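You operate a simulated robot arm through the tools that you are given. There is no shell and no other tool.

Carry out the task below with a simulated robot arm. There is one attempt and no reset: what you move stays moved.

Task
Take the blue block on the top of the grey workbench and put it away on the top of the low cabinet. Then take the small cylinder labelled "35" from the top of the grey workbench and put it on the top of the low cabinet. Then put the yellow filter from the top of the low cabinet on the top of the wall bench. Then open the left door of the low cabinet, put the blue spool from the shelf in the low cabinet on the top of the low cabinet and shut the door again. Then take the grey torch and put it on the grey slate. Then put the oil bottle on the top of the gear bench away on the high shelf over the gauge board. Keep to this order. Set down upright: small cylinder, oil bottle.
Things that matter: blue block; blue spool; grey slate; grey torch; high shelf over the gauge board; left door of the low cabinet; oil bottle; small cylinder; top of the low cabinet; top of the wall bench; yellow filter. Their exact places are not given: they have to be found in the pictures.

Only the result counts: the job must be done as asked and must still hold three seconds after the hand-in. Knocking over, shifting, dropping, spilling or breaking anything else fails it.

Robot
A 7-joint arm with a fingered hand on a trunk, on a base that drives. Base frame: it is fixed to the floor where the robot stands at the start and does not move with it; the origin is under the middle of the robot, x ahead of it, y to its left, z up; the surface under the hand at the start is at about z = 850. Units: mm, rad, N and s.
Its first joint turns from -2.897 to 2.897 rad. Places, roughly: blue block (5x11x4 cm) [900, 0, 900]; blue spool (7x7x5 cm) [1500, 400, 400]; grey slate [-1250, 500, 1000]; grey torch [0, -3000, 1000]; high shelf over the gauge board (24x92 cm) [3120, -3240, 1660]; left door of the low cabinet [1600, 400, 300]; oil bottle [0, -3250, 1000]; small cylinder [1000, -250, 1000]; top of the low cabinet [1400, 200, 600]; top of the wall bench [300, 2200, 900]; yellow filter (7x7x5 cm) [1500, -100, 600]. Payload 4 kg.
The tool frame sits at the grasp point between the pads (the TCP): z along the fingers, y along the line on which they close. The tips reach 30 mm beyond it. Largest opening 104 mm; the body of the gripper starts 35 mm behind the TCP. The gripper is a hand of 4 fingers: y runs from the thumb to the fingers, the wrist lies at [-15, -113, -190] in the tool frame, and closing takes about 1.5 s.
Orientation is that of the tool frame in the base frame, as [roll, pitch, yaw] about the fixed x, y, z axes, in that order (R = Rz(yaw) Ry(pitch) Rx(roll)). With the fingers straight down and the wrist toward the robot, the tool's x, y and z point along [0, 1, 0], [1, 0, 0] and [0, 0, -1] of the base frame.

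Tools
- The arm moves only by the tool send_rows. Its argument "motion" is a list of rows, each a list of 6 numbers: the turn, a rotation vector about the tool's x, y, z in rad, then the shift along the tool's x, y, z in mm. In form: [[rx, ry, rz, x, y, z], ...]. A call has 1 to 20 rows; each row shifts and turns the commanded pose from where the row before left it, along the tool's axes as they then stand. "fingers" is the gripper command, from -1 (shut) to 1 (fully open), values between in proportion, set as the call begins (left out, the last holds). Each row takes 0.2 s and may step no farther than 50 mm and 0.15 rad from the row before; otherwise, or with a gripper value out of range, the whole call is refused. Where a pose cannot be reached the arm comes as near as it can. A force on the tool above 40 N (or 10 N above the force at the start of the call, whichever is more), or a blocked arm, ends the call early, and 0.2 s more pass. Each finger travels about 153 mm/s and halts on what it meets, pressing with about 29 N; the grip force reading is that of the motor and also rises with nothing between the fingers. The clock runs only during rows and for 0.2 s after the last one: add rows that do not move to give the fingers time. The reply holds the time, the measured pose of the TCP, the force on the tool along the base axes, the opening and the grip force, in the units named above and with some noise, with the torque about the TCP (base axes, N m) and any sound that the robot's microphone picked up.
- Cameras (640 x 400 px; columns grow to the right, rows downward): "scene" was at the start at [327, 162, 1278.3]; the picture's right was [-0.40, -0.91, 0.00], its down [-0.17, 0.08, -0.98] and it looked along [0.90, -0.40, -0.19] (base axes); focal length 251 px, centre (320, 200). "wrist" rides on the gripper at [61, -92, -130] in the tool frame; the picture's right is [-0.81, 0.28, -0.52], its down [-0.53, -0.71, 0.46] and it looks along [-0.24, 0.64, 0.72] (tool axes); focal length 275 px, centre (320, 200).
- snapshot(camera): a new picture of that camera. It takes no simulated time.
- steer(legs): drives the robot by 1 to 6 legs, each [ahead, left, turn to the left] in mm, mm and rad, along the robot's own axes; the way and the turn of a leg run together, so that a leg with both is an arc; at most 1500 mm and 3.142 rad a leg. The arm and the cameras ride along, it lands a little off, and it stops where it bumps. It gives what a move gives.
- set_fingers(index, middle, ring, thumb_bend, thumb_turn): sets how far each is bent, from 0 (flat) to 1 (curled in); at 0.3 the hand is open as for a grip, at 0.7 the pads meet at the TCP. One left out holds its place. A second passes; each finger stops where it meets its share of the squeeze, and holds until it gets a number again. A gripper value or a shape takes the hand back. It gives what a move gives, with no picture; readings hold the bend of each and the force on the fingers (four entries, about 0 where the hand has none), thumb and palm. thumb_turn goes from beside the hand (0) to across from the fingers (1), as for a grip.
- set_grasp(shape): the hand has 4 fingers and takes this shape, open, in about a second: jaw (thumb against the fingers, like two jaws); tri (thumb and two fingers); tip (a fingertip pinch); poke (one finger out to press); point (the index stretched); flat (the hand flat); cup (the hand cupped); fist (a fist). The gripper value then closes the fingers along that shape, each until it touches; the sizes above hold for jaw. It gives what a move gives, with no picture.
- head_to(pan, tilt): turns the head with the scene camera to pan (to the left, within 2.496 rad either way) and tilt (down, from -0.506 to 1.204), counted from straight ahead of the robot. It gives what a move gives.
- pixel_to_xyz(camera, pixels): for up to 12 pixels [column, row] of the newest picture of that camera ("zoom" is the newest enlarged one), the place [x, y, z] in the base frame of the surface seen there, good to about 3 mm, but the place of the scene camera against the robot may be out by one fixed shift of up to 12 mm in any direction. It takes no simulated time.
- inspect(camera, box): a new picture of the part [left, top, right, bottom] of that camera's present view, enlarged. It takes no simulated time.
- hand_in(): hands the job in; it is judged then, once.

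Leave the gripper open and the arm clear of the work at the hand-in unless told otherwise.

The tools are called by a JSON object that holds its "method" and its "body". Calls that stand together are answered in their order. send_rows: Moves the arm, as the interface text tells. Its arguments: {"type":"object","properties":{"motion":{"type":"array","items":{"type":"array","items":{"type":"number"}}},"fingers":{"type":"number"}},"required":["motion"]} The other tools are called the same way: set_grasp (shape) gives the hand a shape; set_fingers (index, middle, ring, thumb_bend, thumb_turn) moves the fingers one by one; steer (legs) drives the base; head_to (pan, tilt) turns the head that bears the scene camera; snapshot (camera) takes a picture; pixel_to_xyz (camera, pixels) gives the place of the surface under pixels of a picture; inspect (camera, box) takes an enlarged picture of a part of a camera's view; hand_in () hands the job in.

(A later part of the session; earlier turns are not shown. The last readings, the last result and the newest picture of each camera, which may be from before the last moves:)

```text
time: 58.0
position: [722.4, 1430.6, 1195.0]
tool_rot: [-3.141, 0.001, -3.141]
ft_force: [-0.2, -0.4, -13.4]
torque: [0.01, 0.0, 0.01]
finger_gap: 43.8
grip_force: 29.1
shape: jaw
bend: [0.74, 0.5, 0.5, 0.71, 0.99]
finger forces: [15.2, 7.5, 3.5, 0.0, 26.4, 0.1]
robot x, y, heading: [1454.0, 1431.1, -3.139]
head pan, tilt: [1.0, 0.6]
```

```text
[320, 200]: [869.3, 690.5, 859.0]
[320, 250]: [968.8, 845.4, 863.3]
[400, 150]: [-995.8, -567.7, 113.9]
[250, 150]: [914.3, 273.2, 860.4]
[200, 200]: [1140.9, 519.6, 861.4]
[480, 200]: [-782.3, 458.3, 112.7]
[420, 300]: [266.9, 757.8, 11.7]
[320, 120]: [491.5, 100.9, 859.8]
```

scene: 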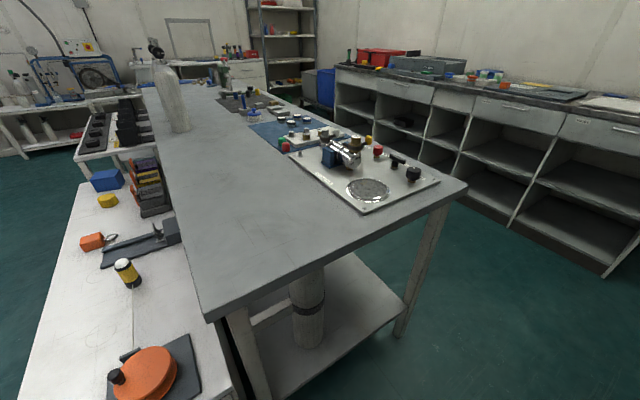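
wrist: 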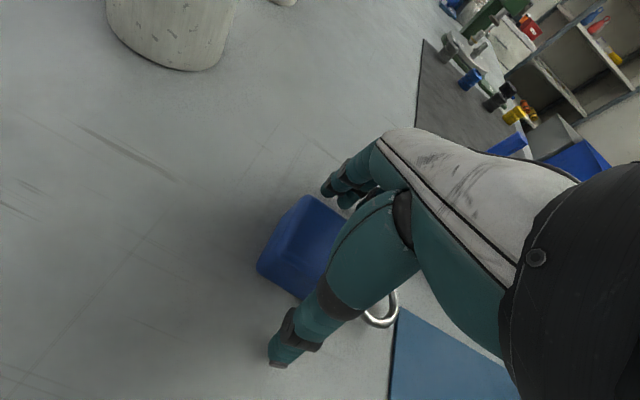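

Now I see the cabinet top on the left. I enlarge it.

{"method": "inspect", "body": {"camera": "scene", "box": [20, 100, 220, 400]}}

{"method": "pixel_to_xyz", "body": {"camera": "scene", "pixels": [[108, 200], [92, 240], [128, 268], [105, 180], [30, 380], [80, 310], [150, 175], [90, 140], [125, 125], [180, 300], [70, 160], [135, 245]]}}

```text
1.33 times, centred on (120, 250) of scene
```

zoom: 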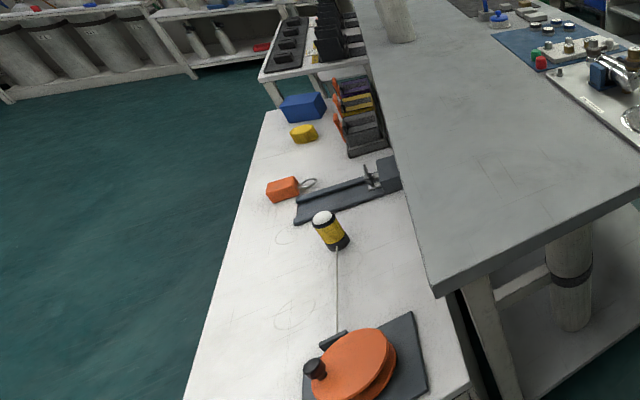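

```text
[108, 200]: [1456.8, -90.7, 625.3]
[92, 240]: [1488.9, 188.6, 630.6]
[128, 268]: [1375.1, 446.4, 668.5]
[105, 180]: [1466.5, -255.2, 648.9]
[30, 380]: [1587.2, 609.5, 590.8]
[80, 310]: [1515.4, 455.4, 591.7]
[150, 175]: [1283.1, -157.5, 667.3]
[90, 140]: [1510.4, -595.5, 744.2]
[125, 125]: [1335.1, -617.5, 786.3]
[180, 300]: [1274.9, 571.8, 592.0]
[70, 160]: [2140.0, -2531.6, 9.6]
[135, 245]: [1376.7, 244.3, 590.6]
```

Cabinet top: z≈580–590, x≈1230–1590. Yellow thing at ≈[1457,−91] is the filter candidate. I back to x≈2250 and then slide left to y≈420.

{"method": "steer", "body": {"legs": [[-800, 0, 0], [0, 1010, 0]]}}

{"method": "head_to", "body": {"pan": 0.3, "tilt": 0.75}}

{"method": "snapshot", "body": {"camera": "scene"}}

{"method": "snapshot", "body": {"camera": "wrist"}}

{"method": "pixel_to_xyz", "body": {"camera": "scene", "pixels": [[320, 200], [320, 250], [400, 150], [250, 150], [200, 200], [480, 200], [420, 300], [320, 120]]}}

```text
time: 67.1
position: [1512.4, 427.7, 1194.4]
tool_rot: [3.141, 0.002, 3.133]
ft_force: [-0.3, -0.7, -13.4]
torque: [0.01, -0.02, 0.01]
finger_gap: 43.5
grip_force: 29.3
shape: jaw
bend: [0.74, 0.5, 0.5, 0.71, 0.99]
finger forces: [15.3, 7.4, 3.7, 0.0, 26.6, 0.0]
robot x, y, heading: [2247.2, 420.1, 3.129]
head pan, tilt: [1.0, 0.6]
```

```text
time: 68.1
position: [1512.2, 429.2, 1195.0]
tool_rot: [3.141, 0.002, 3.133]
ft_force: [-0.1, 1.3, -13.3]
torque: [0.01, 0.04, -0.01]
finger_gap: 43.7
grip_force: 29.2
shape: jaw
bend: [0.74, 0.5, 0.5, 0.71, 0.99]
finger forces: [15.5, 7.5, 3.6, 0.0, 26.4, 0.0]
robot x, y, heading: [2242.1, 421.8, 3.13]
head pan, tilt: [0.3, 0.75]
```

```text
taken
```

scene: 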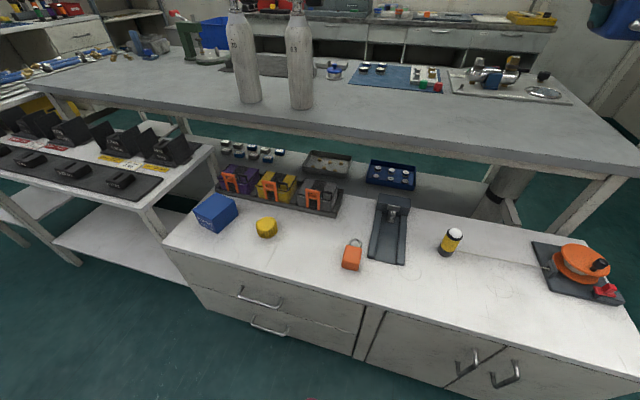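

```text
taken
```

wrist: 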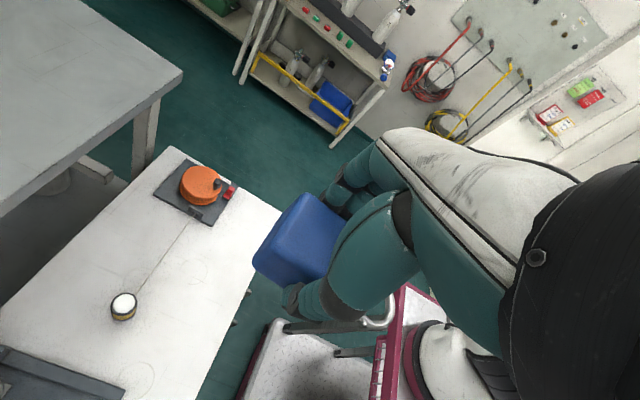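

```text
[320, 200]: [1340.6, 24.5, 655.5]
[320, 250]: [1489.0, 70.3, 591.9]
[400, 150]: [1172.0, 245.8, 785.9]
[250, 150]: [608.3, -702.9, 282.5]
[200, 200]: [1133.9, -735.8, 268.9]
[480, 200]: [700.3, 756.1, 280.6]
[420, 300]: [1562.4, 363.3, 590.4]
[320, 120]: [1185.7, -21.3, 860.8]
```

Now I see the cabinet front: drawers left, two doors right (handles at (466,360) and (507,375)). I read the tank labels.

{"method": "inspect", "body": {"camera": "scene", "box": [215, 0, 335, 120]}}

{"method": "inspect", "body": {"camera": "scene", "box": [160, 140, 400, 290]}}

{"method": "inspect", "body": {"camera": "scene", "box": [340, 220, 640, 400]}}

{"method": "pixel_to_xyz", "body": {"camera": "scene", "pixels": [[350, 256], [266, 228], [217, 210], [385, 250], [451, 240], [580, 265], [540, 280], [466, 361], [507, 374], [255, 100], [305, 103], [480, 290]]}}

```text
3.33 times, centred on (275, 60) of scene
```

zoom: 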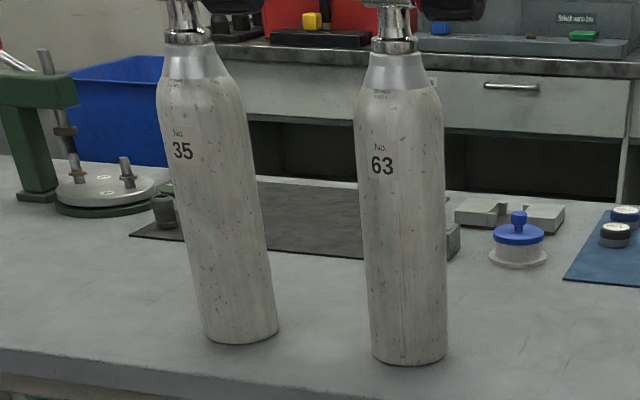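

```text
2.67 times, centred on (280, 215) of scene
```

zoom: 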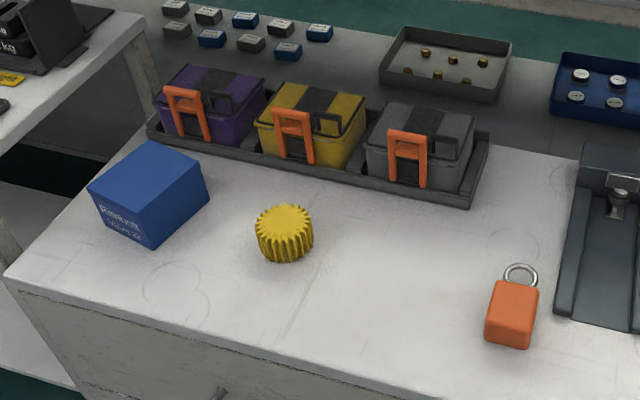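

```text
2.13 times, centred on (490, 310) of scene
```

zoom: 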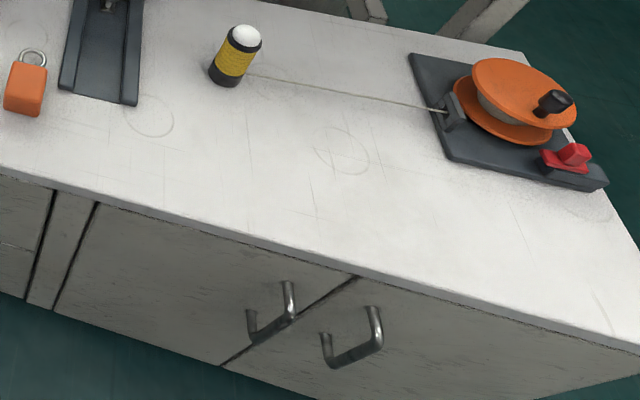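

```text
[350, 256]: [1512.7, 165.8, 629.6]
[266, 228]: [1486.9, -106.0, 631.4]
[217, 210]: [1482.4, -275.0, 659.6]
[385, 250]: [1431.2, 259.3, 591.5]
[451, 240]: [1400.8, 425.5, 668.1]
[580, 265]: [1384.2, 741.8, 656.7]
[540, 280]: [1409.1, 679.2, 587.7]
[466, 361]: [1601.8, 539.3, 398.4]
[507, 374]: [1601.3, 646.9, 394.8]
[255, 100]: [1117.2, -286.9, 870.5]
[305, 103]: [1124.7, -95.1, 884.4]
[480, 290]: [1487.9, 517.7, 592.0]
```

Tank "35" is the one at y≈−287. The front strip of the cabinet top around [1510,420] is free. I verify with the wrist camera heights.

{"method": "pixel_to_xyz", "body": {"camera": "wrist", "pixels": [[200, 300], [150, 240], [230, 270], [120, 300], [200, 185], [270, 210], [180, 370], [100, 200], [60, 340], [240, 330]]}}

```text
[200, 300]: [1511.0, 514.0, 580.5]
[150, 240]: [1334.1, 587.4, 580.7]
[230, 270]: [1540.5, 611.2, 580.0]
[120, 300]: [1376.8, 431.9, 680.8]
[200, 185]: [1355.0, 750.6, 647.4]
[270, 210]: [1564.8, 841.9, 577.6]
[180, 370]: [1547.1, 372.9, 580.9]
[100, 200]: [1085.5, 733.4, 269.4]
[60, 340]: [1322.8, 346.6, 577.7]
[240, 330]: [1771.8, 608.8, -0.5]
```

Cabinet top z = 580. I bring the block over [1475,500] and go down in steps.

{"method": "send_rows", "body": {"motion": [[0, 0, 0, 19, 36, 0], [0, 0, 0, 19, 36, 0], [0, 0, 0, 0, 0, 45], [0, 0, 0, 0, 0, 45], [0, 0, 0, 0, 0, 45], [0, 0, 0, 0, 0, 45], [0, 0, 0, 0, 0, 45], [0, 0, 0, 0, 0, 45], [0, 0, 0, 0, 0, 45], [0, 0, 0, 0, 0, 45], [0, 0, 0, 0, 0, 45], [0, 0, 0, 0, 0, 45], [0, 0, 0, 0, 0, 45]], "fingers": -1}}

{"method": "snapshot", "body": {"camera": "scene"}}

{"method": "snapshot", "body": {"camera": "wrist"}}

```text
time: 70.9
position: [1474.6, 499.7, 700.5]
tool_rot: [3.142, 0.001, 3.132]
ft_force: [0.4, 0.3, -11.4]
torque: [0.01, -0.05, 0.03]
finger_gap: 43.1
grip_force: 29.1
shape: jaw
bend: [0.74, 0.51, 0.5, 0.71, 0.99]
finger forces: [15.6, 7.4, 3.6, 0.0, 26.7, 0.0]
robot x, y, heading: [2248.0, 421.7, 3.131]
head pan, tilt: [0.3, 0.75]
```

```text
taken
```

scene: 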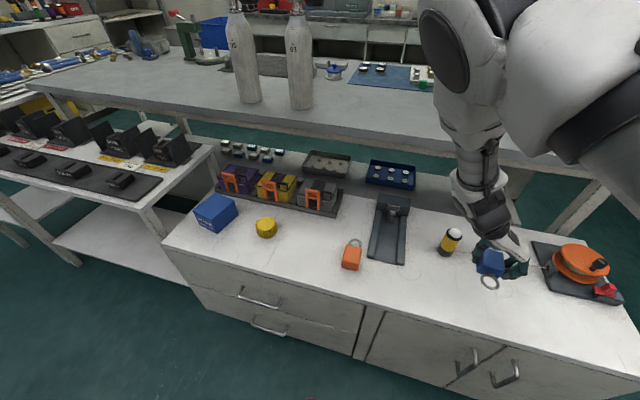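

```text
taken
```

wrist: 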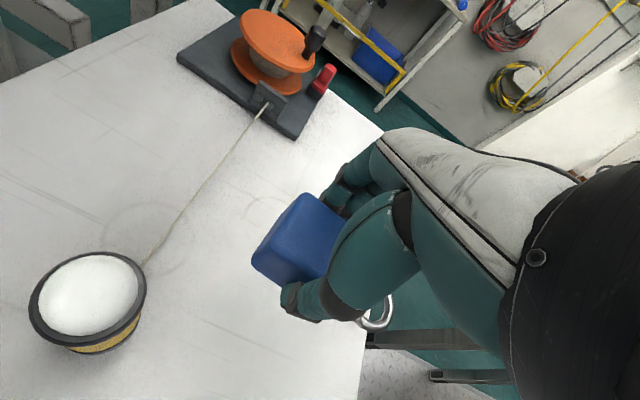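

Clear below. I go down slowly to contact (expected TCP z≈617).

{"method": "send_rows", "body": {"motion": [[0, 0, 0, 0, 0, 30], [0, 0, 0, 0, 0, 30], [0, 0, 0, 0, 0, 15], [0, 0, 0, 0, 0, 5], [0, 0, 0, 0, 0, 2]], "fingers": -1}}

```text
time: 72.1
position: [1475.2, 500.4, 618.2]
tool_rot: [3.141, 0.003, 3.132]
ft_force: [0.6, 0.4, -12.8]
torque: [0.03, -0.01, 0.02]
finger_gap: 43.1
grip_force: 28.7
shape: jaw
bend: [0.74, 0.51, 0.5, 0.71, 0.99]
finger forces: [15.7, 7.3, 3.7, 0.0, 26.7, 0.0]
robot x, y, heading: [2243.2, 419.3, 3.134]
head pan, tilt: [0.3, 0.75]
```

{"method": "send_rows", "body": {"motion": [[0, 0, 0, 0, 0, 1], [0, 0, 0, 0, 0, 1], [0, 0, 0, 0, 0, 0]], "fingers": -1}}

{"method": "inspect", "body": {"camera": "scene", "box": [430, 210, 550, 310]}}

```text
time: 72.9
position: [1475.0, 501.3, 616.8]
tool_rot: [-3.141, -0.002, 3.133]
ft_force: [2.6, -1.6, 0.6]
torque: [-0.07, -0.03, -0.01]
finger_gap: 43.1
grip_force: 28.9
shape: jaw
bend: [0.74, 0.51, 0.5, 0.71, 0.99]
finger forces: [15.5, 7.6, 3.9, 0.0, 28.2, 0.0]
robot x, y, heading: [2243.1, 417.6, 3.13]
head pan, tilt: [0.3, 0.75]
```

```text
4.00 times, centred on (490, 260) of scene
```

zoom: 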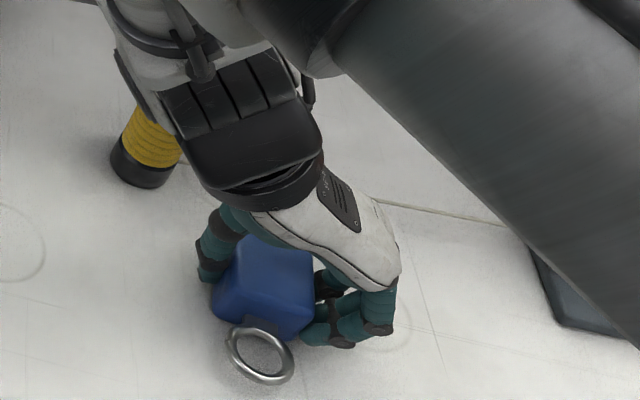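

The weight is now on the cabinet (force ≈0). I open and then raise.

{"method": "send_rows", "body": {"motion": [[0, 0, 0, 0, 0, 0], [0, 0, 0, 0, 0, 0], [0, 0, 0, 0, 0, 0], [0, 0, 0, 0, 0, 0], [0, 0, 0, 0, 0, 0], [0, 0, 0, 0, 0, 0]], "fingers": 1}}

{"method": "send_rows", "body": {"motion": [[0, 0, 0, 0, 0, -20], [0, 0, 0, 0, 0, -40], [0, 0, 0, 0, 0, -45], [0, 0, 0, 0, 0, -45], [0, 0, 0, 0, 0, -45], [0, 0, 0, 0, 0, -45], [0, 0, 0, 0, 0, -45], [0, 0, 0, 0, 0, -45], [0, 0, 0, 0, 0, -45], [0, 0, 0, 0, 0, -45], [0, 0, 0, 0, 0, -45], [0, 0, 0, 0, 0, -45], [0, 0, 0, 0, 0, -45]], "fingers": 1}}

{"method": "snapshot", "body": {"camera": "scene"}}

{"method": "snapshot", "body": {"camera": "wrist"}}

```text
time: 74.3
position: [1474.8, 500.3, 616.4]
tool_rot: [-3.141, -0.001, 3.135]
ft_force: [0.4, -0.4, -0.2]
torque: [0.02, 0.01, 0.02]
finger_gap: 103.7
grip_force: 0.1
shape: jaw
bend: [0.3, 0.3, 0.3, 0.3, 0.98]
finger forces: [0.1, 0.1, 0.0, 0.0, 0.0, 0.0]
robot x, y, heading: [2244.7, 418.8, 3.134]
head pan, tilt: [0.3, 0.75]
```

```text
time: 77.1
position: [1474.9, 500.5, 1172.6]
tool_rot: [-3.14, 0.001, 3.132]
ft_force: [0.2, 0.1, 0.1]
torque: [0.01, 0.0, -0.02]
finger_gap: 103.7
grip_force: 0.1
shape: jaw
bend: [0.3, 0.3, 0.3, 0.3, 0.98]
finger forces: [0.0, 0.0, 0.0, 0.0, 0.0, 0.0]
robot x, y, heading: [2244.7, 418.9, 3.128]
head pan, tilt: [0.3, 0.75]
```

```text
taken
```

scene: 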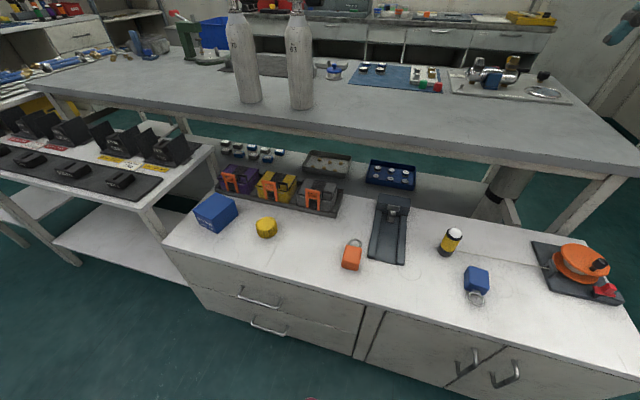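

```text
taken
```

wrist: 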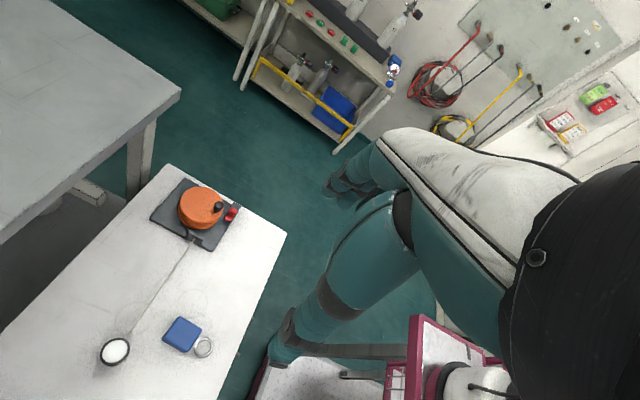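

The blue block stands safely. Next: tank 35. I check the robot's own front extent and the side table before driving closer.

{"method": "pixel_to_xyz", "body": {"camera": "wrist", "pixels": [[290, 385], [262, 388], [430, 335], [350, 350], [460, 370], [400, 385], [270, 375]]}}

{"method": "pixel_to_xyz", "body": {"camera": "scene", "pixels": [[145, 205], [213, 147], [78, 270], [165, 245], [350, 356], [150, 222], [240, 60], [250, 98], [262, 98], [236, 98], [240, 40], [230, 20]]}}

{"method": "head_to", "body": {"pan": 0.3, "tilt": 1.2}}

{"method": "snapshot", "body": {"camera": "scene"}}

```text
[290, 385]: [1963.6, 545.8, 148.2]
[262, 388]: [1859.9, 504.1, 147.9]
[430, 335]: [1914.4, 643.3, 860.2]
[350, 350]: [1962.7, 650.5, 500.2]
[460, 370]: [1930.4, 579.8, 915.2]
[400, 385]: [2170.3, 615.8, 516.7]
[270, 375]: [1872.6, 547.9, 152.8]
```

```text
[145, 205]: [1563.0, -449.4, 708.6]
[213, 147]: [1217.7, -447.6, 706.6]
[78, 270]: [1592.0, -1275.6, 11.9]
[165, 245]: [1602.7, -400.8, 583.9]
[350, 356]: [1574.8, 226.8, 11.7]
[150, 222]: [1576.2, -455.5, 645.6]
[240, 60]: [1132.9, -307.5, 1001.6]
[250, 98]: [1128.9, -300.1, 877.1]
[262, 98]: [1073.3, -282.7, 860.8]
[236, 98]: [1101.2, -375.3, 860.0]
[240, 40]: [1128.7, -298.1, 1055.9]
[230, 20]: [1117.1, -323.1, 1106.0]
```

```text
time: 78.0
position: [1475.7, 500.1, 1171.4]
tool_rot: [3.14, -0.001, 3.133]
ft_force: [0.0, -1.1, 0.3]
torque: [0.0, 0.0, 0.0]
finger_gap: 103.8
grip_force: 0.1
shape: jaw
bend: [0.3, 0.3, 0.3, 0.3, 0.98]
finger forces: [0.0, 0.0, 0.0, 0.0, 0.0, 0.1]
robot x, y, heading: [2241.7, 420.6, 3.127]
head pan, tilt: [0.3, 1.201]
```

```text
taken
```

scene: 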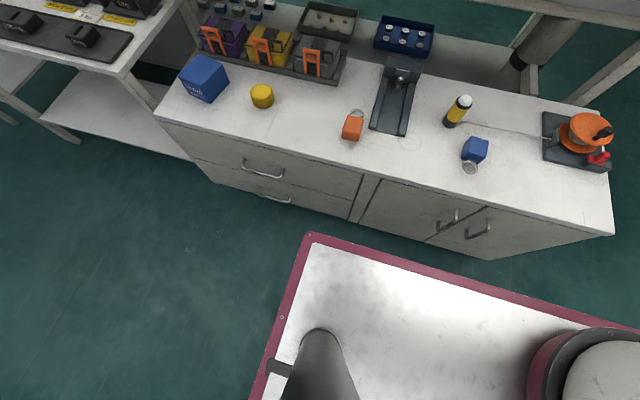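

The robot's low platform with pink rim is visible. I query its corners.

{"method": "pixel_to_xyz", "body": {"camera": "scene", "pixels": [[312, 240], [560, 318], [265, 395], [330, 340], [275, 366], [280, 320]]}}

```text
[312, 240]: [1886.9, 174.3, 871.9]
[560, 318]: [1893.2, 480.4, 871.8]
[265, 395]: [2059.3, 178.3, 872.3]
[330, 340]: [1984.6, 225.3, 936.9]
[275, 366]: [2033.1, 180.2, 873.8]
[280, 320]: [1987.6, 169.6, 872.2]
```

The upper deck spans ±250 mm wide and 355 mm ahead; the low platform ≈385 ahead. I drive left to y≈−290 (x stays), then look at tank 35.

{"method": "steer", "body": {"legs": [[0, 710, 0]]}}

{"method": "head_to", "body": {"pan": 0.0, "tilt": 0.4}}

{"method": "snapshot", "body": {"camera": "scene"}}

{"method": "snapshot", "body": {"camera": "wrist"}}

```text
time: 81.9
position: [1468.6, -210.5, 1171.5]
tool_rot: [-3.14, 0.0, 3.132]
ft_force: [0.2, 0.0, -0.5]
torque: [0.0, -0.01, 0.04]
finger_gap: 103.5
grip_force: 0.2
shape: jaw
bend: [0.3, 0.3, 0.3, 0.3, 0.98]
finger forces: [0.0, 0.1, 0.0, 0.0, 0.0, 0.0]
robot x, y, heading: [2238.9, -293.5, 3.13]
head pan, tilt: [0.3, 1.201]
```

```text
time: 83.1
position: [1467.0, -209.9, 1171.9]
tool_rot: [3.141, 0.0, 3.131]
ft_force: [0.1, -0.7, -0.8]
torque: [0.02, 0.01, 0.0]
finger_gap: 103.6
grip_force: 0.1
shape: jaw
bend: [0.3, 0.3, 0.3, 0.3, 0.98]
finger forces: [0.0, 0.0, 0.1, 0.0, 0.1, 0.0]
robot x, y, heading: [2241.3, -290.4, 3.134]
head pan, tilt: [0.0, 0.4]
```

```text
taken
```

scene: 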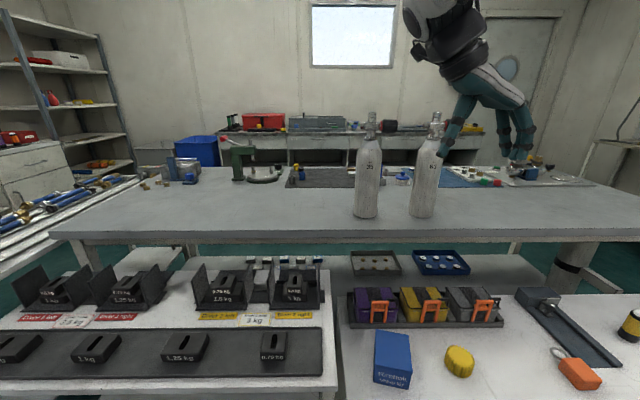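

```text
taken
```

wrist: 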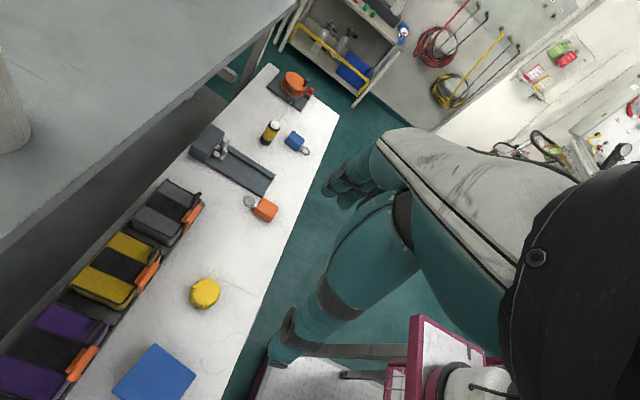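

I enlarge tank 35 and take points on its outline.

{"method": "inspect", "body": {"camera": "scene", "box": [330, 100, 460, 230]}}

{"method": "pixel_to_xyz", "body": {"camera": "zoom", "pixels": [[190, 230], [130, 230], [250, 230], [190, 150], [190, 340], [190, 60], [190, 85], [190, 100], [125, 330], [245, 330], [455, 340], [420, 340]]}}

```text
3.08 times, centred on (395, 165) of scene
```

zoom: 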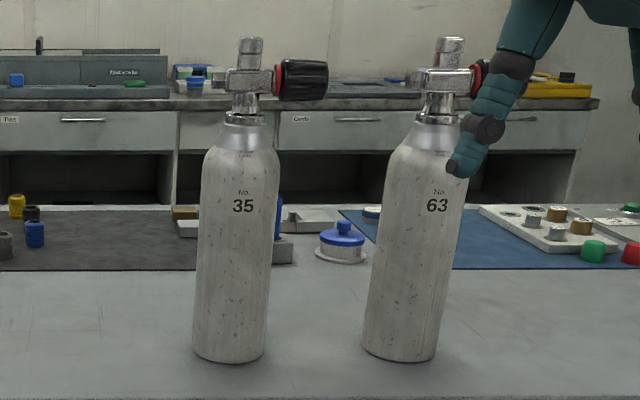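

```text
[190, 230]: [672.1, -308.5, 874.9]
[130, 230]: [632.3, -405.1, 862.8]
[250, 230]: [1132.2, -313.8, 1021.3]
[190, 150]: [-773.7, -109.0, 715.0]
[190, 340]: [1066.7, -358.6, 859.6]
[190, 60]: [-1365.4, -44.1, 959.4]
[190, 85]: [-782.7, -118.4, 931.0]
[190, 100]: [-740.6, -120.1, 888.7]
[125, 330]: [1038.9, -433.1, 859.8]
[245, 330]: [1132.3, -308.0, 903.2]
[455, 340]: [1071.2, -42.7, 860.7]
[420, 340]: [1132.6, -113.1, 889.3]
```

{"method": "pixel_to_xyz", "body": {"camera": "zoom", "pixels": [[202, 230], [274, 230], [235, 230], [198, 320], [264, 320], [232, 358], [243, 120], [243, 105], [228, 80], [272, 82], [325, 80], [250, 45]]}}

```text
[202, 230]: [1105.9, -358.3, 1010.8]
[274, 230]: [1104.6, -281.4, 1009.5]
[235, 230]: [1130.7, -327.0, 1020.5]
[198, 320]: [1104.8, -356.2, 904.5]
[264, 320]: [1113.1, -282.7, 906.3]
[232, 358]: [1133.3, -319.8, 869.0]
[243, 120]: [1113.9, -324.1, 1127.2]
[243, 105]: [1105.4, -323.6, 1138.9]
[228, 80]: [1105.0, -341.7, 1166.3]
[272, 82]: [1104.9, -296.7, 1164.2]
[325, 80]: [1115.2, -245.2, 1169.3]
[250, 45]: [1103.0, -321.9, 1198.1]
```

Tank 35: diameter ≈80, axis ≈[1093,−318], up to z≈1190. I'll grasp the body from this side horizontally. First I tilt the tool by +90° about its y (fingers toward −x).

{"method": "send_rows", "body": {"motion": [[0, 0.1428, 0, 0, 0, 0], [0, 0.1428, 0, 0, 0, 0], [0, 0.1428, 0, 0, 0, 0], [0, 0.1428, 0, 0, 0, 0], [0, 0.1428, 0, 0, 0, 0], [0, 0.1428, 0, 0, 0, 0], [0, 0.1428, 0, 0, 0, 0], [0, 0.1428, 0, 0, 0, 0], [0, 0.1428, 0, 0, 0, 0], [0, 0.1428, 0, 0, 0, 0], [0, 0.1428, 0, 0, 0, 0]], "fingers": 1}}

{"method": "snapshot", "body": {"camera": "scene"}}

{"method": "snapshot", "body": {"camera": "wrist"}}

```text
time: 84.4
position: [1466.6, -175.6, 1167.8]
tool_rot: [-2.889, -0.73, 2.937]
ft_force: [0.0, 0.9, 0.4]
torque: [0.0, 0.03, -0.01]
finger_gap: 104.0
grip_force: 0.1
shape: jaw
bend: [0.3, 0.3, 0.3, 0.3, 0.98]
finger forces: [0.1, 0.0, 0.0, 0.0, 0.0, 0.1]
robot x, y, heading: [2242.3, -295.4, 3.133]
head pan, tilt: [0.0, 0.4]
stopped in row 6: the arm was blocked; the commanded pose is now the measured one
```

```text
taken
```

scene: 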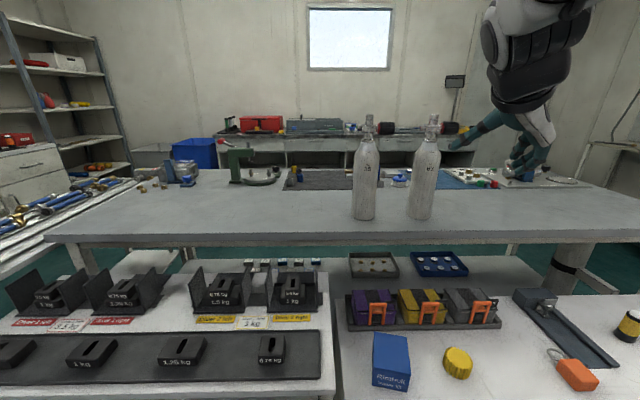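

```text
taken
```

wrist: 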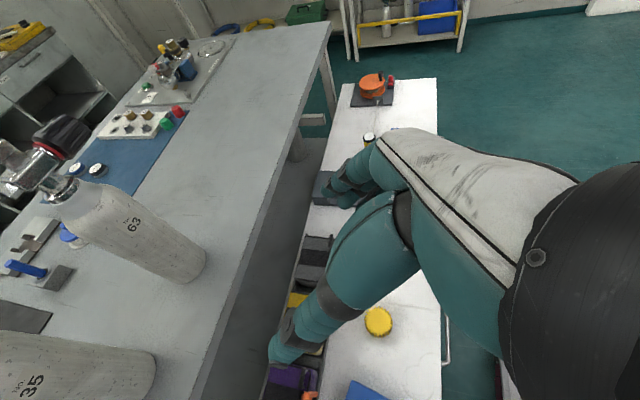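

The arm is blocked at that tilt (joint limit). I'd rather grip the valve from above with the tool pointing down. I restore the vertical orientation first, and look closer at the valve.

{"method": "send_rows", "body": {"motion": [[-0.0276, -0.1245, -0.017, 0, 0, 0], [-0.0276, -0.1245, -0.017, 0, 0, 0], [-0.0276, -0.1245, -0.017, 0, 0, 0], [-0.0276, -0.1245, -0.017, 0, 0, 0], [-0.0276, -0.1245, -0.017, 0, 0, 0], [-0.0276, -0.1245, -0.017, 0, 0, 0]], "fingers": 1}}

{"method": "head_to", "body": {"pan": 0.0, "tilt": 0.2}}

{"method": "inspect", "body": {"camera": "scene", "box": [340, 120, 420, 200]}}

{"method": "snapshot", "body": {"camera": "scene"}}

```text
time: 85.8
position: [1467.4, -174.4, 1167.1]
tool_rot: [-3.142, 0.003, 3.141]
ft_force: [0.2, -0.2, -0.2]
torque: [0.03, 0.01, 0.0]
finger_gap: 103.9
grip_force: 0.0
shape: jaw
bend: [0.3, 0.3, 0.3, 0.3, 0.98]
finger forces: [0.0, 0.1, 0.0, 0.0, 0.0, 0.0]
robot x, y, heading: [2236.6, -290.3, 3.132]
head pan, tilt: [0.0, 0.4]
```

```text
time: 86.5
position: [1467.6, -174.6, 1167.1]
tool_rot: [-3.14, 0.0, 3.141]
ft_force: [-0.1, -0.5, 0.0]
torque: [0.01, -0.01, 0.03]
finger_gap: 104.1
grip_force: 0.0
shape: jaw
bend: [0.3, 0.3, 0.3, 0.3, 0.98]
finger forces: [0.0, 0.1, 0.0, 0.0, 0.0, 0.0]
robot x, y, heading: [2239.5, -289.5, 3.129]
head pan, tilt: [0.0, 0.201]
```

```text
5.00 times, centred on (380, 160) of scene
```

zoom: 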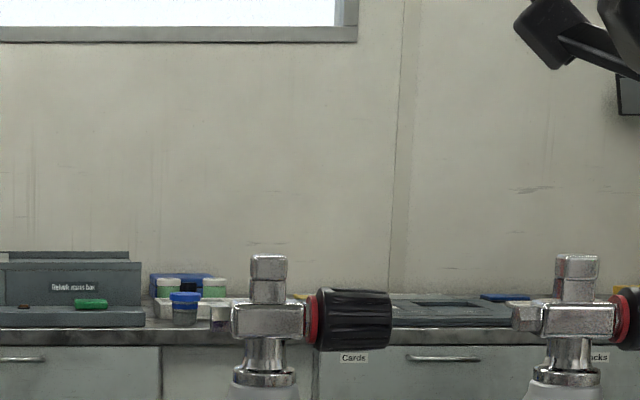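

```text
taken
```

scene: 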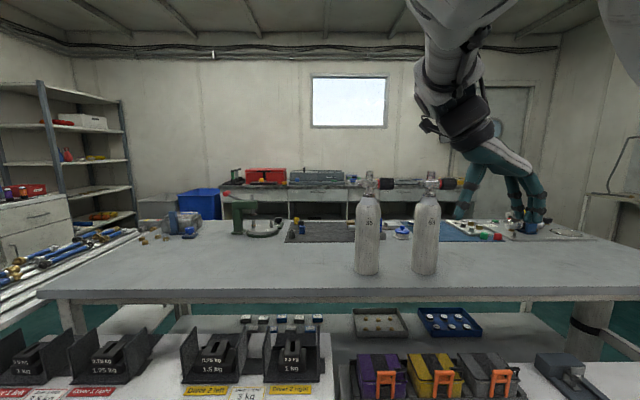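

I query the valve parts: stub top, block, neck, collar, knob.

{"method": "inspect", "body": {"camera": "scene", "box": [340, 160, 420, 210]}}

{"method": "pixel_to_xyz", "body": {"camera": "zoom", "pixels": [[270, 100], [270, 120], [285, 165], [240, 165], [302, 165], [268, 205], [355, 165], [388, 165], [265, 228], [320, 165], [355, 140], [268, 260]]}}

```text
8.00 times, centred on (380, 185) of scene
```

zoom: 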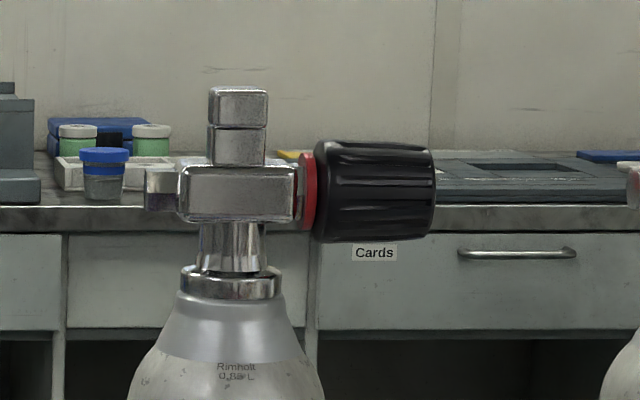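

```text
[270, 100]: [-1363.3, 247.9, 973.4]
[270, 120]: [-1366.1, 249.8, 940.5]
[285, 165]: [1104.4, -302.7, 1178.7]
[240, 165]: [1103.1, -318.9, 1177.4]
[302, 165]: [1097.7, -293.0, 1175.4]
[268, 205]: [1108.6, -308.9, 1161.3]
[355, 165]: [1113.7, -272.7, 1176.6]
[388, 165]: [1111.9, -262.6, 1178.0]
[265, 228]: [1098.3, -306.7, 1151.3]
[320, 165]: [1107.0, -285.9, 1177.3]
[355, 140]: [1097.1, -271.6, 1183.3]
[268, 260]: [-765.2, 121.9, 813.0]
```

It's a 0.85 L cylinder, light. The valve block is 24 mm thick in x, z≈1143–1166 (true), axis ≈[1093,−318]. I turn the hand to the default heading (tool y toward −x) and raise to z≈1265.

{"method": "send_rows", "body": {"motion": [[0, 0, -0.1428, 0, 0, -9], [0, 0, -0.1428, 0, 0, -9], [0, 0, -0.1428, 0, 0, -9], [0, 0, -0.1428, 0, 0, -9], [0, 0, -0.1428, 0, 0, -9], [0, 0, -0.1428, 0, 0, -9], [0, 0, -0.1428, 0, 0, -9], [0, 0, -0.1428, 0, 0, -9], [0, 0, -0.1428, 0, 0, -9], [0, 0, -0.1428, 0, 0, -9], [0, 0, -0.1428, 0, 0, -9]], "fingers": 1}}

{"method": "steer", "body": {"legs": [[185, 0, 0]]}}

{"method": "snapshot", "body": {"camera": "wrist"}}

{"method": "snapshot", "body": {"camera": "scene"}}

```text
time: 88.9
position: [1466.2, -174.7, 1267.4]
tool_rot: [3.142, -0.003, -1.57]
ft_force: [0.2, 0.4, 1.3]
torque: [0.03, 0.02, 0.01]
finger_gap: 104.0
grip_force: 0.1
shape: jaw
bend: [0.3, 0.3, 0.3, 0.3, 0.98]
finger forces: [0.0, 0.0, 0.1, 0.1, 0.0, 0.1]
robot x, y, heading: [2235.8, -287.6, 3.13]
head pan, tilt: [0.0, 0.201]
```

```text
time: 90.4
position: [1279.9, -173.1, 1266.9]
tool_rot: [-3.14, -0.003, -1.57]
ft_force: [-0.2, 0.0, 1.1]
torque: [-0.04, 0.01, -0.02]
finger_gap: 103.8
grip_force: 0.0
shape: jaw
bend: [0.3, 0.3, 0.3, 0.3, 0.98]
finger forces: [0.0, 0.0, 0.1, 0.0, 0.1, 0.1]
robot x, y, heading: [2050.9, -290.8, 3.131]
head pan, tilt: [0.0, 0.201]
```

```text
taken
```

wrist: 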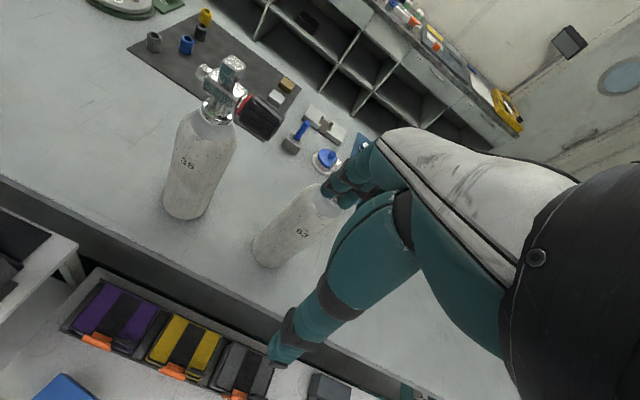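

```text
taken
```

scene: 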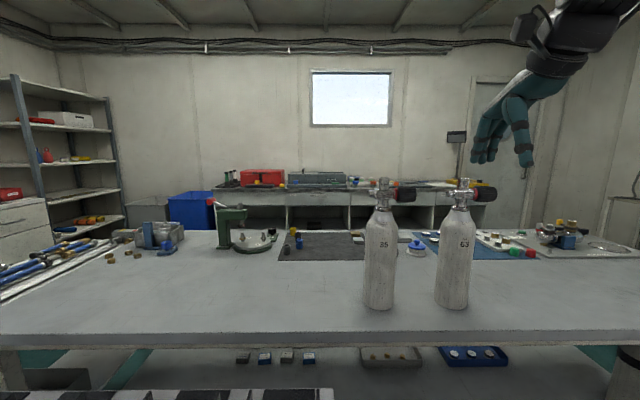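

The wrist camera sees tank 35's valve at (225,85). I measure it precisely.

{"method": "inspect", "body": {"camera": "wrist", "box": [160, 40, 300, 130]}}

{"method": "pixel_to_xyz", "body": {"camera": "zoom", "pixels": [[330, 90], [365, 95], [300, 130], [280, 160], [240, 170], [350, 210], [450, 250], [500, 310], [260, 280], [270, 330], [180, 130], [310, 200]]}}

```text
4.44 times, centred on (230, 85) of wrist
```

zoom: 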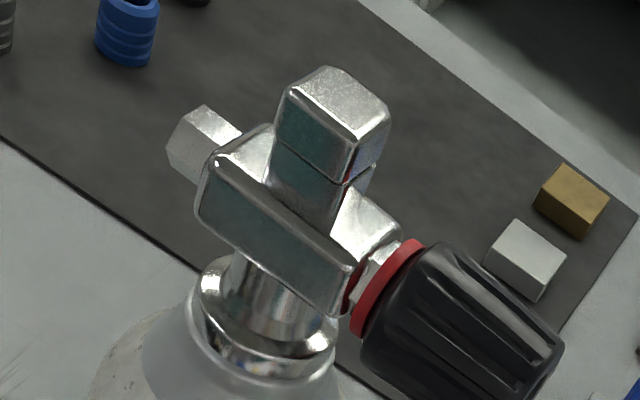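

```text
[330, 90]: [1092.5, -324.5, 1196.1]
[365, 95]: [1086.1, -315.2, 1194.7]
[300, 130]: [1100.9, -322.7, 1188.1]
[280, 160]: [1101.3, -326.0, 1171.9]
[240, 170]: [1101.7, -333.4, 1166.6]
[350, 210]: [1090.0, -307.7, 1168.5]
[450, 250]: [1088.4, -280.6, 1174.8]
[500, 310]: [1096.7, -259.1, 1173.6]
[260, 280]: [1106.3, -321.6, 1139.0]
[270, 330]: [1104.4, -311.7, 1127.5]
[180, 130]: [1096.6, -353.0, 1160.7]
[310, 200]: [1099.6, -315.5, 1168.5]
```

Stub centre ≈[1091,−319], top z 1196; block top 1167. I move the hand above it at z 1267.

{"method": "send_rows", "body": {"motion": [[0, 0, 0, 29.4, 37.8, 0], [0, 0, 0, 29.4, 37.8, 0], [0, 0, 0, 29.4, 37.8, 0], [0, 0, 0, 29.4, 37.8, 0], [0, 0, 0, 29.4, 37.8, 0]], "fingers": 1}}

{"method": "snapshot", "body": {"camera": "wrist"}}

{"method": "inspect", "body": {"camera": "scene", "box": [320, 80, 520, 240]}}

```text
time: 91.6
position: [1092.0, -319.9, 1266.6]
tool_rot: [3.14, -0.002, -1.57]
ft_force: [0.6, -0.6, 0.7]
torque: [-0.02, -0.01, 0.04]
finger_gap: 103.6
grip_force: 0.0
shape: jaw
bend: [0.3, 0.3, 0.3, 0.3, 0.98]
finger forces: [0.1, 0.0, 0.0, 0.0, 0.0, 0.0]
robot x, y, heading: [2052.6, -284.6, 3.129]
head pan, tilt: [0.0, 0.201]
```

```text
taken
```

wrist: 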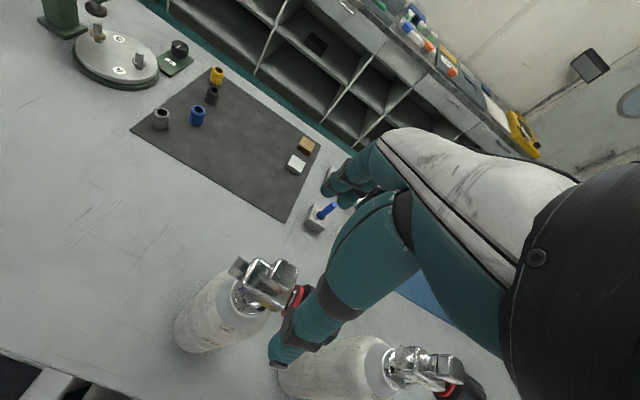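

```text
2.50 times, centred on (420, 160) of scene
```

zoom: 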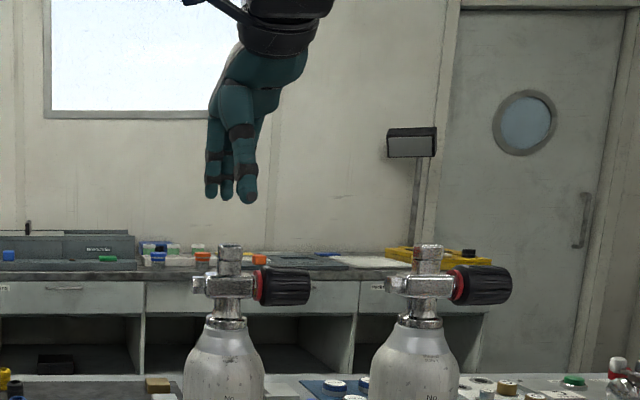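

Aligned above the stub. I descend 60 and look again.

{"method": "send_rows", "body": {"motion": [[0, 0, 0, 0, 0, 30], [0, 0, 0, 0, 0, 30]], "fingers": 1}}

{"method": "snapshot", "body": {"camera": "wrist"}}

{"method": "inspect", "body": {"camera": "scene", "box": [340, 120, 440, 200]}}

```text
time: 92.2
position: [1091.8, -321.1, 1205.1]
tool_rot: [-3.142, -0.003, -1.57]
ft_force: [1.3, 0.7, 0.3]
torque: [-0.01, 0.03, -0.01]
finger_gap: 104.1
grip_force: 0.1
shape: jaw
bend: [0.3, 0.3, 0.3, 0.3, 0.98]
finger forces: [0.0, 0.0, 0.0, 0.0, 0.0, 0.0]
robot x, y, heading: [2051.0, -287.4, 3.127]
head pan, tilt: [0.0, 0.201]
```

```text
taken
```

wrist: 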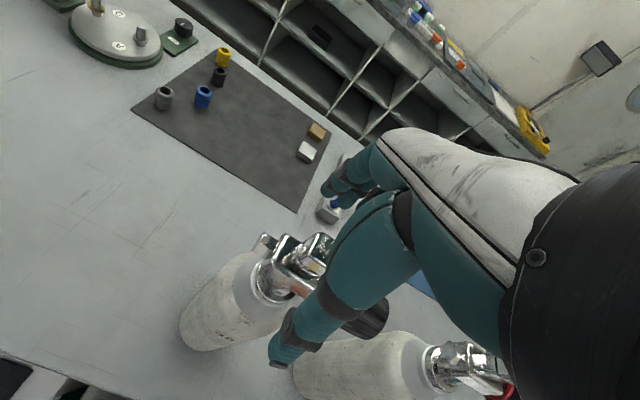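

```text
5.00 times, centred on (390, 160) of scene
```

zoom: 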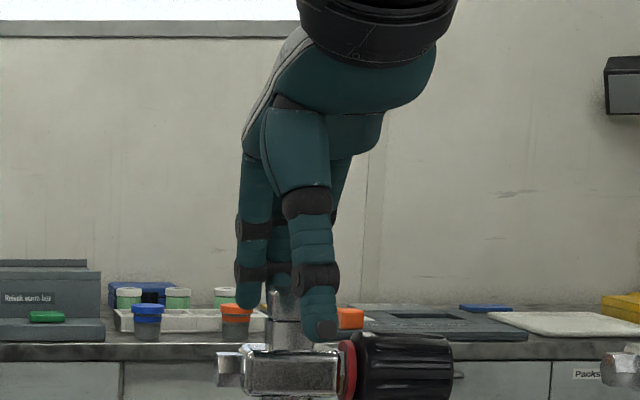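

Thumb is in front, fingers behind the stub, clear. I descend 40 more to z≈1165.

{"method": "send_rows", "body": {"motion": [[0, 0, 0, 0, 0, 20], [0, 0, 0, 0, 0, 12], [0, 0, 0, 0, 0, 8]], "fingers": 1}}

{"method": "snapshot", "body": {"camera": "wrist"}}

{"method": "inspect", "body": {"camera": "scene", "box": [340, 130, 440, 210]}}

```text
time: 93.0
position: [1092.6, -320.7, 1167.0]
tool_rot: [-3.141, -0.001, -1.571]
ft_force: [0.0, 0.0, 0.0]
torque: [-0.01, 0.01, 0.01]
finger_gap: 103.8
grip_force: 0.1
shape: jaw
bend: [0.3, 0.3, 0.3, 0.3, 0.98]
finger forces: [0.0, 0.1, 0.0, 0.0, 0.1, 0.0]
robot x, y, heading: [2055.4, -289.0, 3.133]
head pan, tilt: [0.0, 0.201]
```

```text
taken
```

wrist: 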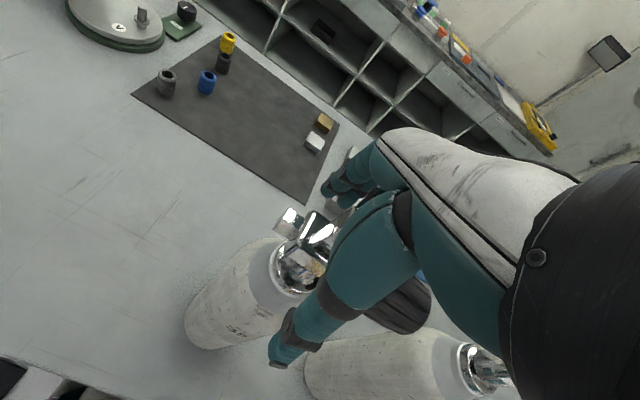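

```text
5.00 times, centred on (390, 170) of scene
```

zoom: 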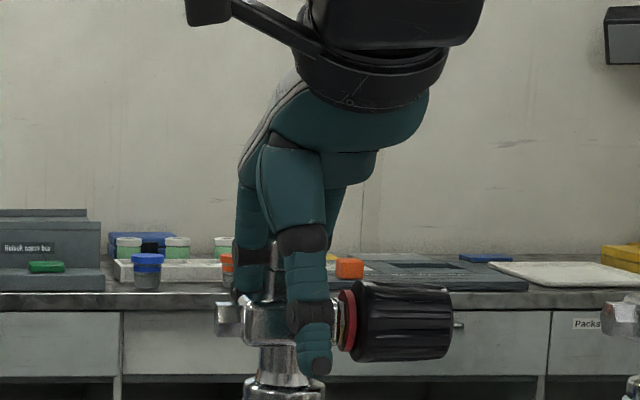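

I shift 5 mm away from the knob, then close.

{"method": "send_rows", "body": {"motion": [[0, 0, 0, 5, 1, 0], [0, 0, 0, 0, 0, 0]], "fingers": 1}}

{"method": "send_rows", "body": {"motion": [[0, 0, 0, 0, 0, 0], [0, 0, 0, 0, 0, 0], [0, 0, 0, 0, 0, 0], [0, 0, 0, 0, 0, 0], [0, 0, 0, 0, 0, 0], [0, 0, 0, 0, 0, 0], [0, 0, 0, 0, 0, 0], [0, 0, 0, 0, 0, 0], [0, 0, 0, 0, 0, 0]], "fingers": -1}}

{"method": "snapshot", "body": {"camera": "wrist"}}

{"method": "inspect", "body": {"camera": "scene", "box": [330, 130, 490, 330]}}

```text
time: 93.6
position: [1091.0, -326.1, 1167.7]
tool_rot: [-3.139, -0.002, -1.57]
ft_force: [-0.6, -0.6, 0.3]
torque: [0.01, -0.02, 0.01]
finger_gap: 103.5
grip_force: 0.0
shape: jaw
bend: [0.3, 0.3, 0.3, 0.3, 0.98]
finger forces: [0.0, 0.1, 0.0, 0.0, 0.0, 0.0]
robot x, y, heading: [2053.5, -290.6, 3.13]
head pan, tilt: [0.0, 0.201]
```

```text
time: 95.6
position: [1090.0, -326.6, 1167.1]
tool_rot: [-3.14, -0.003, -1.571]
ft_force: [0.7, 0.7, -0.5]
torque: [0.02, 0.01, 0.08]
finger_gap: 25.1
grip_force: 28.7
shape: jaw
bend: [0.74, 0.57, 0.56, 0.74, 1.0]
finger forces: [14.5, 7.9, 3.6, 0.0, 25.6, 0.1]
robot x, y, heading: [2049.7, -287.9, 3.134]
head pan, tilt: [0.0, 0.201]
```

```text
taken
```

wrist: 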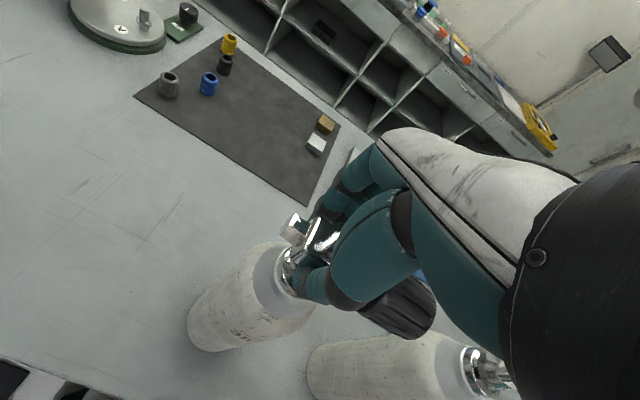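

```text
2.00 times, centred on (410, 230) of scene
```

zoom: 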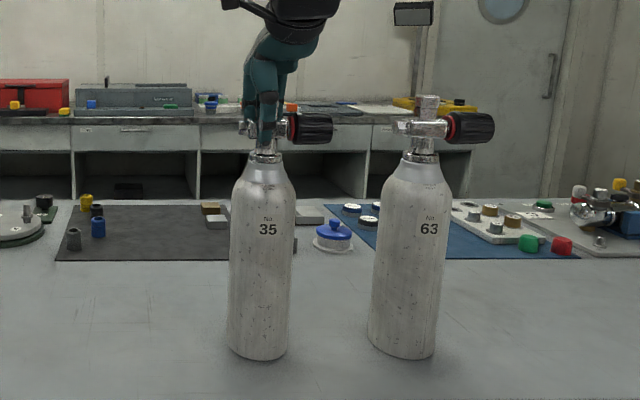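

Gripped at 25 mm. I lift slowly and check the weight and tilt.

{"method": "send_rows", "body": {"motion": [[0, 0, 0, 0, 0, -5], [0, 0, 0, 0, 0, -10], [0, 0, 0, 0, 0, -10]], "fingers": -1}}

{"method": "inspect", "body": {"camera": "scene", "box": [330, 130, 490, 330]}}

```text
time: 96.4
position: [1091.8, -325.5, 1190.4]
tool_rot: [-3.141, -0.001, -1.572]
ft_force: [-0.3, -0.5, -13.9]
torque: [0.0, -0.01, -0.02]
finger_gap: 24.5
grip_force: 29.0
shape: jaw
bend: [0.74, 0.57, 0.59, 0.74, 1.0]
finger forces: [15.2, 6.7, 3.7, 0.0, 25.7, 0.1]
robot x, y, heading: [2053.1, -290.7, 3.13]
head pan, tilt: [0.0, 0.201]
```

```text
2.00 times, centred on (410, 230) of scene
```

zoom: 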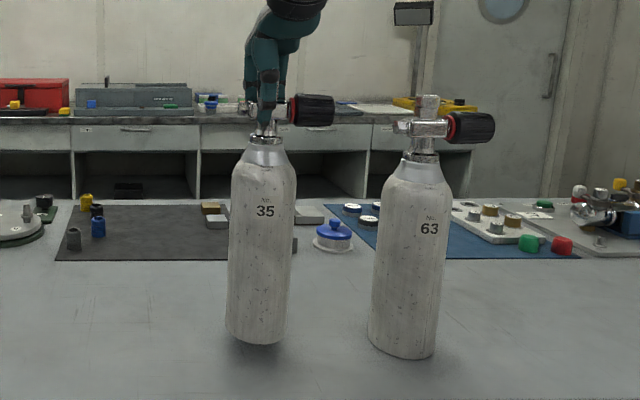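

Lifted upright (≈1.4 kg). I raise 50 more, then back the robot up 190 mm.

{"method": "send_rows", "body": {"motion": [[0, 0, 0, 0, 0, -25], [0, 0, 0, 0, 0, -25]], "fingers": -1}}

{"method": "steer", "body": {"legs": [[-190, 0, 0]]}}

{"method": "snapshot", "body": {"camera": "scene"}}

```text
time: 97.0
position: [1090.1, -325.2, 1239.9]
tool_rot: [-3.139, -0.001, -1.571]
ft_force: [0.8, 0.1, -13.8]
torque: [0.02, -0.03, 0.01]
finger_gap: 24.7
grip_force: 29.2
shape: jaw
bend: [0.74, 0.58, 0.6, 0.74, 1.0]
finger forces: [15.3, 6.5, 3.8, 0.0, 25.7, 0.0]
robot x, y, heading: [2055.8, -287.4, 3.131]
head pan, tilt: [0.0, 0.201]
```

```text
time: 98.6
position: [1280.7, -327.3, 1240.0]
tool_rot: [-3.14, -0.003, -1.569]
ft_force: [-0.3, -0.9, -12.7]
torque: [-0.1, -0.04, 0.01]
finger_gap: 24.3
grip_force: 28.9
shape: jaw
bend: [0.74, 0.58, 0.61, 0.74, 1.0]
finger forces: [15.8, 6.2, 3.5, 0.1, 25.7, 0.1]
robot x, y, heading: [2241.3, -292.8, 3.134]
head pan, tilt: [0.0, 0.201]
```

```text
taken
```

scene: 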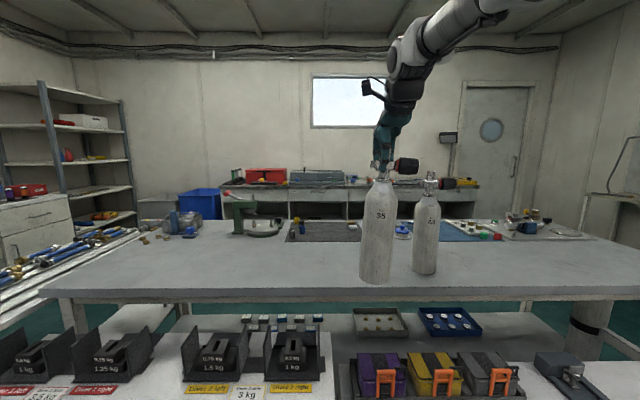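

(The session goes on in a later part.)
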